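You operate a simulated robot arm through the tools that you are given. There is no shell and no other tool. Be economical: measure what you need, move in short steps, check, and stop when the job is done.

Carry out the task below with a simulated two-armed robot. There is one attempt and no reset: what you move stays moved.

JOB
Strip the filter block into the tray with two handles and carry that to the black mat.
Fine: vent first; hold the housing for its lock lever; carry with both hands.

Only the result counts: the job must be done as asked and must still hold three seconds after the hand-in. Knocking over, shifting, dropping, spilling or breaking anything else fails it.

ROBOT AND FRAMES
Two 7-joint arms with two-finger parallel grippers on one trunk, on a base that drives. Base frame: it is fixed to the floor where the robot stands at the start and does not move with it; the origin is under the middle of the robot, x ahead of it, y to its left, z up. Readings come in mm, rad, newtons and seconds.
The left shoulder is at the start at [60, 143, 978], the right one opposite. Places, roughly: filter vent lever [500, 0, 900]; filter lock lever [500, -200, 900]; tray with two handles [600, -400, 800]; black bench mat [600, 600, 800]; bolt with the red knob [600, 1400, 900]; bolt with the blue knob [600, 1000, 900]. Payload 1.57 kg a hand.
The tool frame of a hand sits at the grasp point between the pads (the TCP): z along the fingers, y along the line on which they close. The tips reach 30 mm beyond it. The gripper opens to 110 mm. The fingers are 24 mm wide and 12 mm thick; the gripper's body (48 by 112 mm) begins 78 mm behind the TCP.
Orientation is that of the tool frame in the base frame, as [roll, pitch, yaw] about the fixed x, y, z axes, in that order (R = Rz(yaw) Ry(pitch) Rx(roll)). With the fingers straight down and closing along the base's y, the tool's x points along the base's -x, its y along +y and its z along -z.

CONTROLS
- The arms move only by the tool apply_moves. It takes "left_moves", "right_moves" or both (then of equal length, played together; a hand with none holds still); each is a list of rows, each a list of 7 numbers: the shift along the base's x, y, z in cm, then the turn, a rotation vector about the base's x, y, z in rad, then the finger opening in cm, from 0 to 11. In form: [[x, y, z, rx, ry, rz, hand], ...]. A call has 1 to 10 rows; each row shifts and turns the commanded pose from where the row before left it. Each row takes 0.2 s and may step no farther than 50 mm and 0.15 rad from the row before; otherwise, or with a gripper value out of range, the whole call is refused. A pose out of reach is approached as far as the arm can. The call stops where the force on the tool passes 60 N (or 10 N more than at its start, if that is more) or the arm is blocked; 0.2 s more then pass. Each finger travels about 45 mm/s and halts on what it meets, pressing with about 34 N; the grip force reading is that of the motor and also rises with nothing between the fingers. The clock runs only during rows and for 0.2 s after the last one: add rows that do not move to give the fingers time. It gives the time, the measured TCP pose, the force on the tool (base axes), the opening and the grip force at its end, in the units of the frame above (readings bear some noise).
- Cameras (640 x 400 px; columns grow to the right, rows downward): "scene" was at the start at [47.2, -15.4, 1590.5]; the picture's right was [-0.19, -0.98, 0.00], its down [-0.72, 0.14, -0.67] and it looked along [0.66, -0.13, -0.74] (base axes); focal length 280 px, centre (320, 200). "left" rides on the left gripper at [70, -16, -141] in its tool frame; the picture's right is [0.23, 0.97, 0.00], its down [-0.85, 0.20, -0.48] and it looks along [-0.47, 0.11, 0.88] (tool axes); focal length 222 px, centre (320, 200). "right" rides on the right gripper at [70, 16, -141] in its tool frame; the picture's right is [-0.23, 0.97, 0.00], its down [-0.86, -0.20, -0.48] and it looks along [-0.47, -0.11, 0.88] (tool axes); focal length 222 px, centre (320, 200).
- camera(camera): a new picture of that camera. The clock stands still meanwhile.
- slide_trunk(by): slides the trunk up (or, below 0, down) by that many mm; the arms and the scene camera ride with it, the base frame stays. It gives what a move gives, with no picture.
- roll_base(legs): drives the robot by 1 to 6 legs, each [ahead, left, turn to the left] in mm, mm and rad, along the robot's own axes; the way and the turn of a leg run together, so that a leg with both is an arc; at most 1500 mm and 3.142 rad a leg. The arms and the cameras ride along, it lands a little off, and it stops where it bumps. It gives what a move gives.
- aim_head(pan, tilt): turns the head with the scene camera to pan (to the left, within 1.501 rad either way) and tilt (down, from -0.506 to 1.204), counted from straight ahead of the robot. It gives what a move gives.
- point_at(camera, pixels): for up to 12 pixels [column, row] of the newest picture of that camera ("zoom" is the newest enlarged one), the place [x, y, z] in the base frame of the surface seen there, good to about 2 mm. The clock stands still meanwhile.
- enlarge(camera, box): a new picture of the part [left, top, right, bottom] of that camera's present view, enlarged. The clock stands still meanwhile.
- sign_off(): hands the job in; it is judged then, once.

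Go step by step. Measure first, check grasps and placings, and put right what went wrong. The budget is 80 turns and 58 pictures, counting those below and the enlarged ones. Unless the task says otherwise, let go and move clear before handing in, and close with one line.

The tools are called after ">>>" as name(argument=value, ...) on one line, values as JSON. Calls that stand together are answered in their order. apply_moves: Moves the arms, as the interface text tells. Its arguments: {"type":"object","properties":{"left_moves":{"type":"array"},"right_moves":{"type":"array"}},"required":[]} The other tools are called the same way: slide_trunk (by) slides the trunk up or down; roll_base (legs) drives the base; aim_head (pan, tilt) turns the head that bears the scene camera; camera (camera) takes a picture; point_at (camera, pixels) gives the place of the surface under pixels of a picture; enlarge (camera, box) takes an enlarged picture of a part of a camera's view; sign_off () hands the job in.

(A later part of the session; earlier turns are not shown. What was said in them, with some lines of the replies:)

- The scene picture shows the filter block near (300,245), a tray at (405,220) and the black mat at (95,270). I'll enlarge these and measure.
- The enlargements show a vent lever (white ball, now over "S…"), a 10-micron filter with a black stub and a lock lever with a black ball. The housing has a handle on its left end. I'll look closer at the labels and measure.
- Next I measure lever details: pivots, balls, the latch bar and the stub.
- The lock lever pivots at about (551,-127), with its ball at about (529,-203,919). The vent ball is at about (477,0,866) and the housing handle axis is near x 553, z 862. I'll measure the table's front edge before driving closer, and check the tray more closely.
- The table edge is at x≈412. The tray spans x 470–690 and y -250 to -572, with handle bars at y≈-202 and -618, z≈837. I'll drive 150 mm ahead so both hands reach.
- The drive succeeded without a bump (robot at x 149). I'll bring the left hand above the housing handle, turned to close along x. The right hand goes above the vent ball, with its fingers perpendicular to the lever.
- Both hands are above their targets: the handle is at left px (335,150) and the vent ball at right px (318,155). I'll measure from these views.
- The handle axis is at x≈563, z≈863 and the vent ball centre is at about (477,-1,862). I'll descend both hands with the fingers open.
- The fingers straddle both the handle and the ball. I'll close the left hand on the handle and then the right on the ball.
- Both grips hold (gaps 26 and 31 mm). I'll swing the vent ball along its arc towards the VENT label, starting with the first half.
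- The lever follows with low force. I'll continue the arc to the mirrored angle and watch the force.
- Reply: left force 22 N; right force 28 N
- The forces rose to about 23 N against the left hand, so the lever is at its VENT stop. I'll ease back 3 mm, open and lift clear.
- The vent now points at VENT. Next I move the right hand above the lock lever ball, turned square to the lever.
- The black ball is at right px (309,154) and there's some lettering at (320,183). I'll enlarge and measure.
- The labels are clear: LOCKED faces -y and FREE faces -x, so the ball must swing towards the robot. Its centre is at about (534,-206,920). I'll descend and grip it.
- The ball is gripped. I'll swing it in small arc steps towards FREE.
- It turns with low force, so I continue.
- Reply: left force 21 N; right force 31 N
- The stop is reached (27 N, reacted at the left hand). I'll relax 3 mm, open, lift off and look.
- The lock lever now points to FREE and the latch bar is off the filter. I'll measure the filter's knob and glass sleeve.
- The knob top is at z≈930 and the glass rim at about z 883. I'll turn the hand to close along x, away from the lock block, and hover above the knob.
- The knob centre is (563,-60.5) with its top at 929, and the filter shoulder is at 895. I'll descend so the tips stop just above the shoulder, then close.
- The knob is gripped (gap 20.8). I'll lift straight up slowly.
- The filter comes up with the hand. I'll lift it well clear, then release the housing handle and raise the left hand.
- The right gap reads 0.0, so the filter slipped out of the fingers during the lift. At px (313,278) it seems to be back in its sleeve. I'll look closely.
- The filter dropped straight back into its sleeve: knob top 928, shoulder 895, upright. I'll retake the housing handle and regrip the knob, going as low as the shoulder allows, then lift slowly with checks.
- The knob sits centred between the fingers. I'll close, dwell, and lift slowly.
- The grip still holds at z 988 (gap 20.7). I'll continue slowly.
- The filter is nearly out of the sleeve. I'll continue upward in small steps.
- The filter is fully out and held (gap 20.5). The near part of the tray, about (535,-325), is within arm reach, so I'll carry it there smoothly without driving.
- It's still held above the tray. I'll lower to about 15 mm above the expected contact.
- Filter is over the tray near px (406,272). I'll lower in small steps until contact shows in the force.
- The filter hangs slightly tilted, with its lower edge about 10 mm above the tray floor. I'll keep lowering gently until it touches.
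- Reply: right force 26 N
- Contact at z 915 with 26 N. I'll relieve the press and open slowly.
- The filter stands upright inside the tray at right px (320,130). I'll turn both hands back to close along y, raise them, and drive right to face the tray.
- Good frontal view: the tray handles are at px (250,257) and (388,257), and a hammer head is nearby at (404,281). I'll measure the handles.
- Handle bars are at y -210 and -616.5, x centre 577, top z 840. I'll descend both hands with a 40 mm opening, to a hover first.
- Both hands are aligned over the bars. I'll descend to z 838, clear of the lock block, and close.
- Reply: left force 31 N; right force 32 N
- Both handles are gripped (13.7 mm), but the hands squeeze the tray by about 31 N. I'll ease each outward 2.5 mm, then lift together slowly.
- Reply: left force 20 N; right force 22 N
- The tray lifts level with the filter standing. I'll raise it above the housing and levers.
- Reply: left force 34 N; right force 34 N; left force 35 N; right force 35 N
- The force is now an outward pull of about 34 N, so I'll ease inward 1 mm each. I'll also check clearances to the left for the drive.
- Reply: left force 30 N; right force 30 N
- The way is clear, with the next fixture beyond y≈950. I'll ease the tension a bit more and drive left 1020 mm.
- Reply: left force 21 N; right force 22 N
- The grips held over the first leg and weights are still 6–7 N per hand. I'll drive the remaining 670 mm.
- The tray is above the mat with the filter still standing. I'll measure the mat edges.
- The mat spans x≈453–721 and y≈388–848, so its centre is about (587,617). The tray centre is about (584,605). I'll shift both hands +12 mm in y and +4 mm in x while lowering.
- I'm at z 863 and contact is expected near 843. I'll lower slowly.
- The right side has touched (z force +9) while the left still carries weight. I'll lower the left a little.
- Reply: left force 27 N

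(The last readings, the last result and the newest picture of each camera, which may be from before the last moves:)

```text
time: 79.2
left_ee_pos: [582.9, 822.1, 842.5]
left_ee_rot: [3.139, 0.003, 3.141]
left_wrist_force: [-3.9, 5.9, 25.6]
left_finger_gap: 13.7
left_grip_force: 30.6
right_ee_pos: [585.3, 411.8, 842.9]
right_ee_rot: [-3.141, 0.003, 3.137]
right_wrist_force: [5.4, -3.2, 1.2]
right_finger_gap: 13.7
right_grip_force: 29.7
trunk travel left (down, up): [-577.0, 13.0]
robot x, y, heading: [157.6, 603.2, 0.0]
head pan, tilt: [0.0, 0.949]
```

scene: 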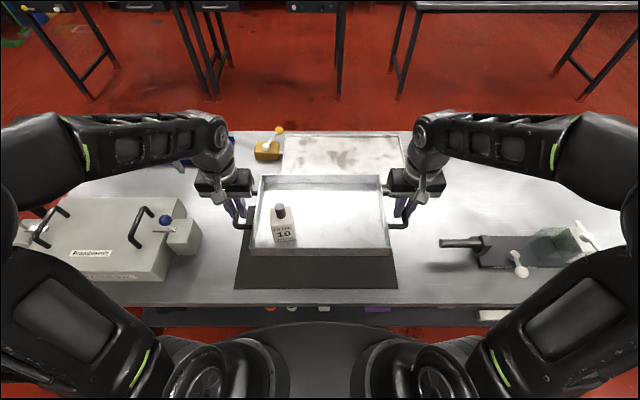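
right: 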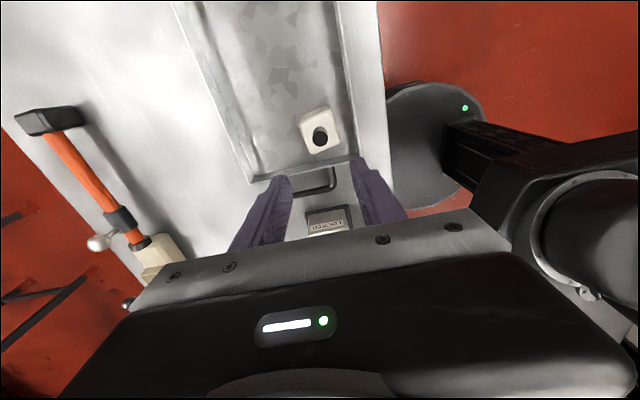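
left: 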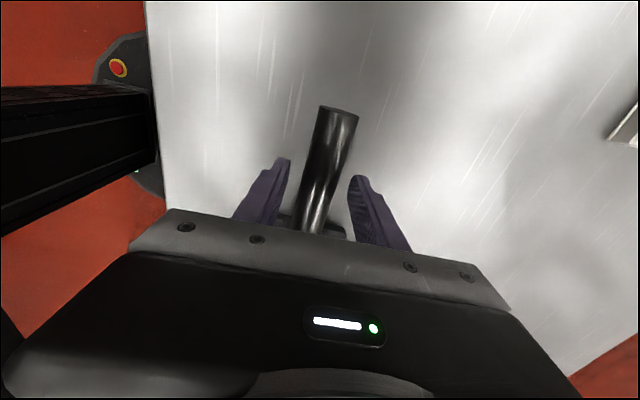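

Both sides are down. I'll relieve the left by 1.5 mm, then open both hands to 40 mm (the tray wall is near) and raise straight up.

>>> apply_moves(left_moves=[[0, 0, 0.12, 0, 0, 0, 0], [0, 0, 0, 0, 0, 0, 2], [0, 0, 0, 0, 0, 0, 3], [0, 0, 0, 0, 0, 0, 4], [0, 0, 0, 0, 0, 0, 4], [0, 0, 0, 0, 0, 0, 4]], right_moves=[[0, 0, 0, 0, 0, 0, 0], [0, 0, 0, 0, 0, 0, 2], [0, 0, 0, 0, 0, 0, 3], [0, 0, 0, 0, 0, 0, 4], [0, 0, 0, 0, 0, 0, 4], [0, 0, 0, 0, 0, 0, 4]])

>>> apply_moves(left_moves=[[0, 0, 1, 0, 0, 0, 4], [0, 0, 2, 0, 0, 0, 4], [0, 0, 3, 0, 0, 0, 4], [0, 0, 4, 0, 0, 0, 4], [0, 0, 4, 0, 0, 0, 4], [0, 0, 4, 0, 0, 0, 4], [0, 0, 4, 0, 0, 0, 4]], right_moves=[[0, 0, 1, 0, 0, 0, 4], [0, 0, 2, 0, 0, 0, 4], [0, 0, 3, 0, 0, 0, 4], [0, 0, 4, 0, 0, 0, 4], [0, 0, 4, 0, 0, 0, 4], [0, 0, 4, 0, 0, 0, 4], [0, 0, 4, 0, 0, 0, 4]])

>>> camera(camera="scene")

```text
time: 80.6
left_ee_pos: [582.7, 822.1, 843.1]
left_ee_rot: [3.138, 0.0, 3.14]
left_wrist_force: [0.3, -0.1, 0.1]
left_finger_gap: 40.1
left_grip_force: 0.1
right_ee_pos: [584.4, 412.0, 842.9]
right_ee_rot: [-3.14, 0.0, 3.14]
right_wrist_force: [0.0, -0.1, 0.0]
right_finger_gap: 39.8
right_grip_force: 0.0
trunk travel left (down, up): [-577.0, 13.0]
robot x, y, heading: [154.3, 601.8, -0.0]
head pan, tilt: [0.0, 0.949]
```

```text
time: 82.2
left_ee_pos: [581.6, 822.0, 1062.5]
left_ee_rot: [3.14, 0.0, 3.141]
left_wrist_force: [-0.1, -0.1, 0.2]
left_finger_gap: 39.9
left_grip_force: 0.1
right_ee_pos: [584.9, 411.2, 1064.2]
right_ee_rot: [-3.14, 0.001, 3.139]
right_wrist_force: [-0.4, 0.8, 0.1]
right_finger_gap: 39.9
right_grip_force: 0.0
trunk travel left (down, up): [-577.0, 13.0]
robot x, y, heading: [157.4, 607.1, 0.001]
head pan, tilt: [0.0, 0.949]
```

```text
6 pictures are left
```

scene: 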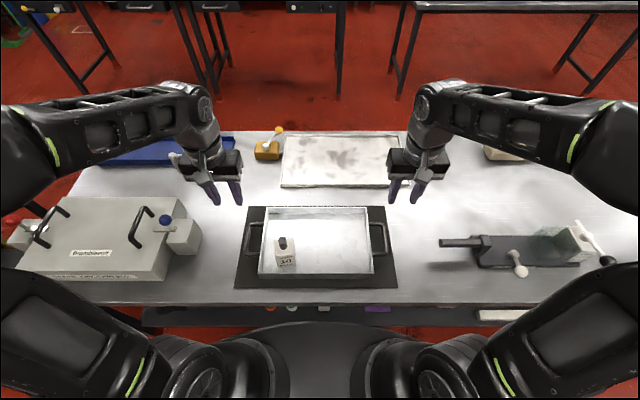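

The tray sits fully on the black mat at px (315,245) with the filter standing in it. The hands are clear, the vent is at VENT and the lock is FREE, so I'm handing in.

>>> sign_off()

```text
The job is handed in.
```

The filter is out of its housing and standing in the two-handled tray. The tray is on the black mat, carried there with both hands after venting, then holding the housing to free its lock; on the first lift the filter slipped and fell back into its sleeve before the second lift held.
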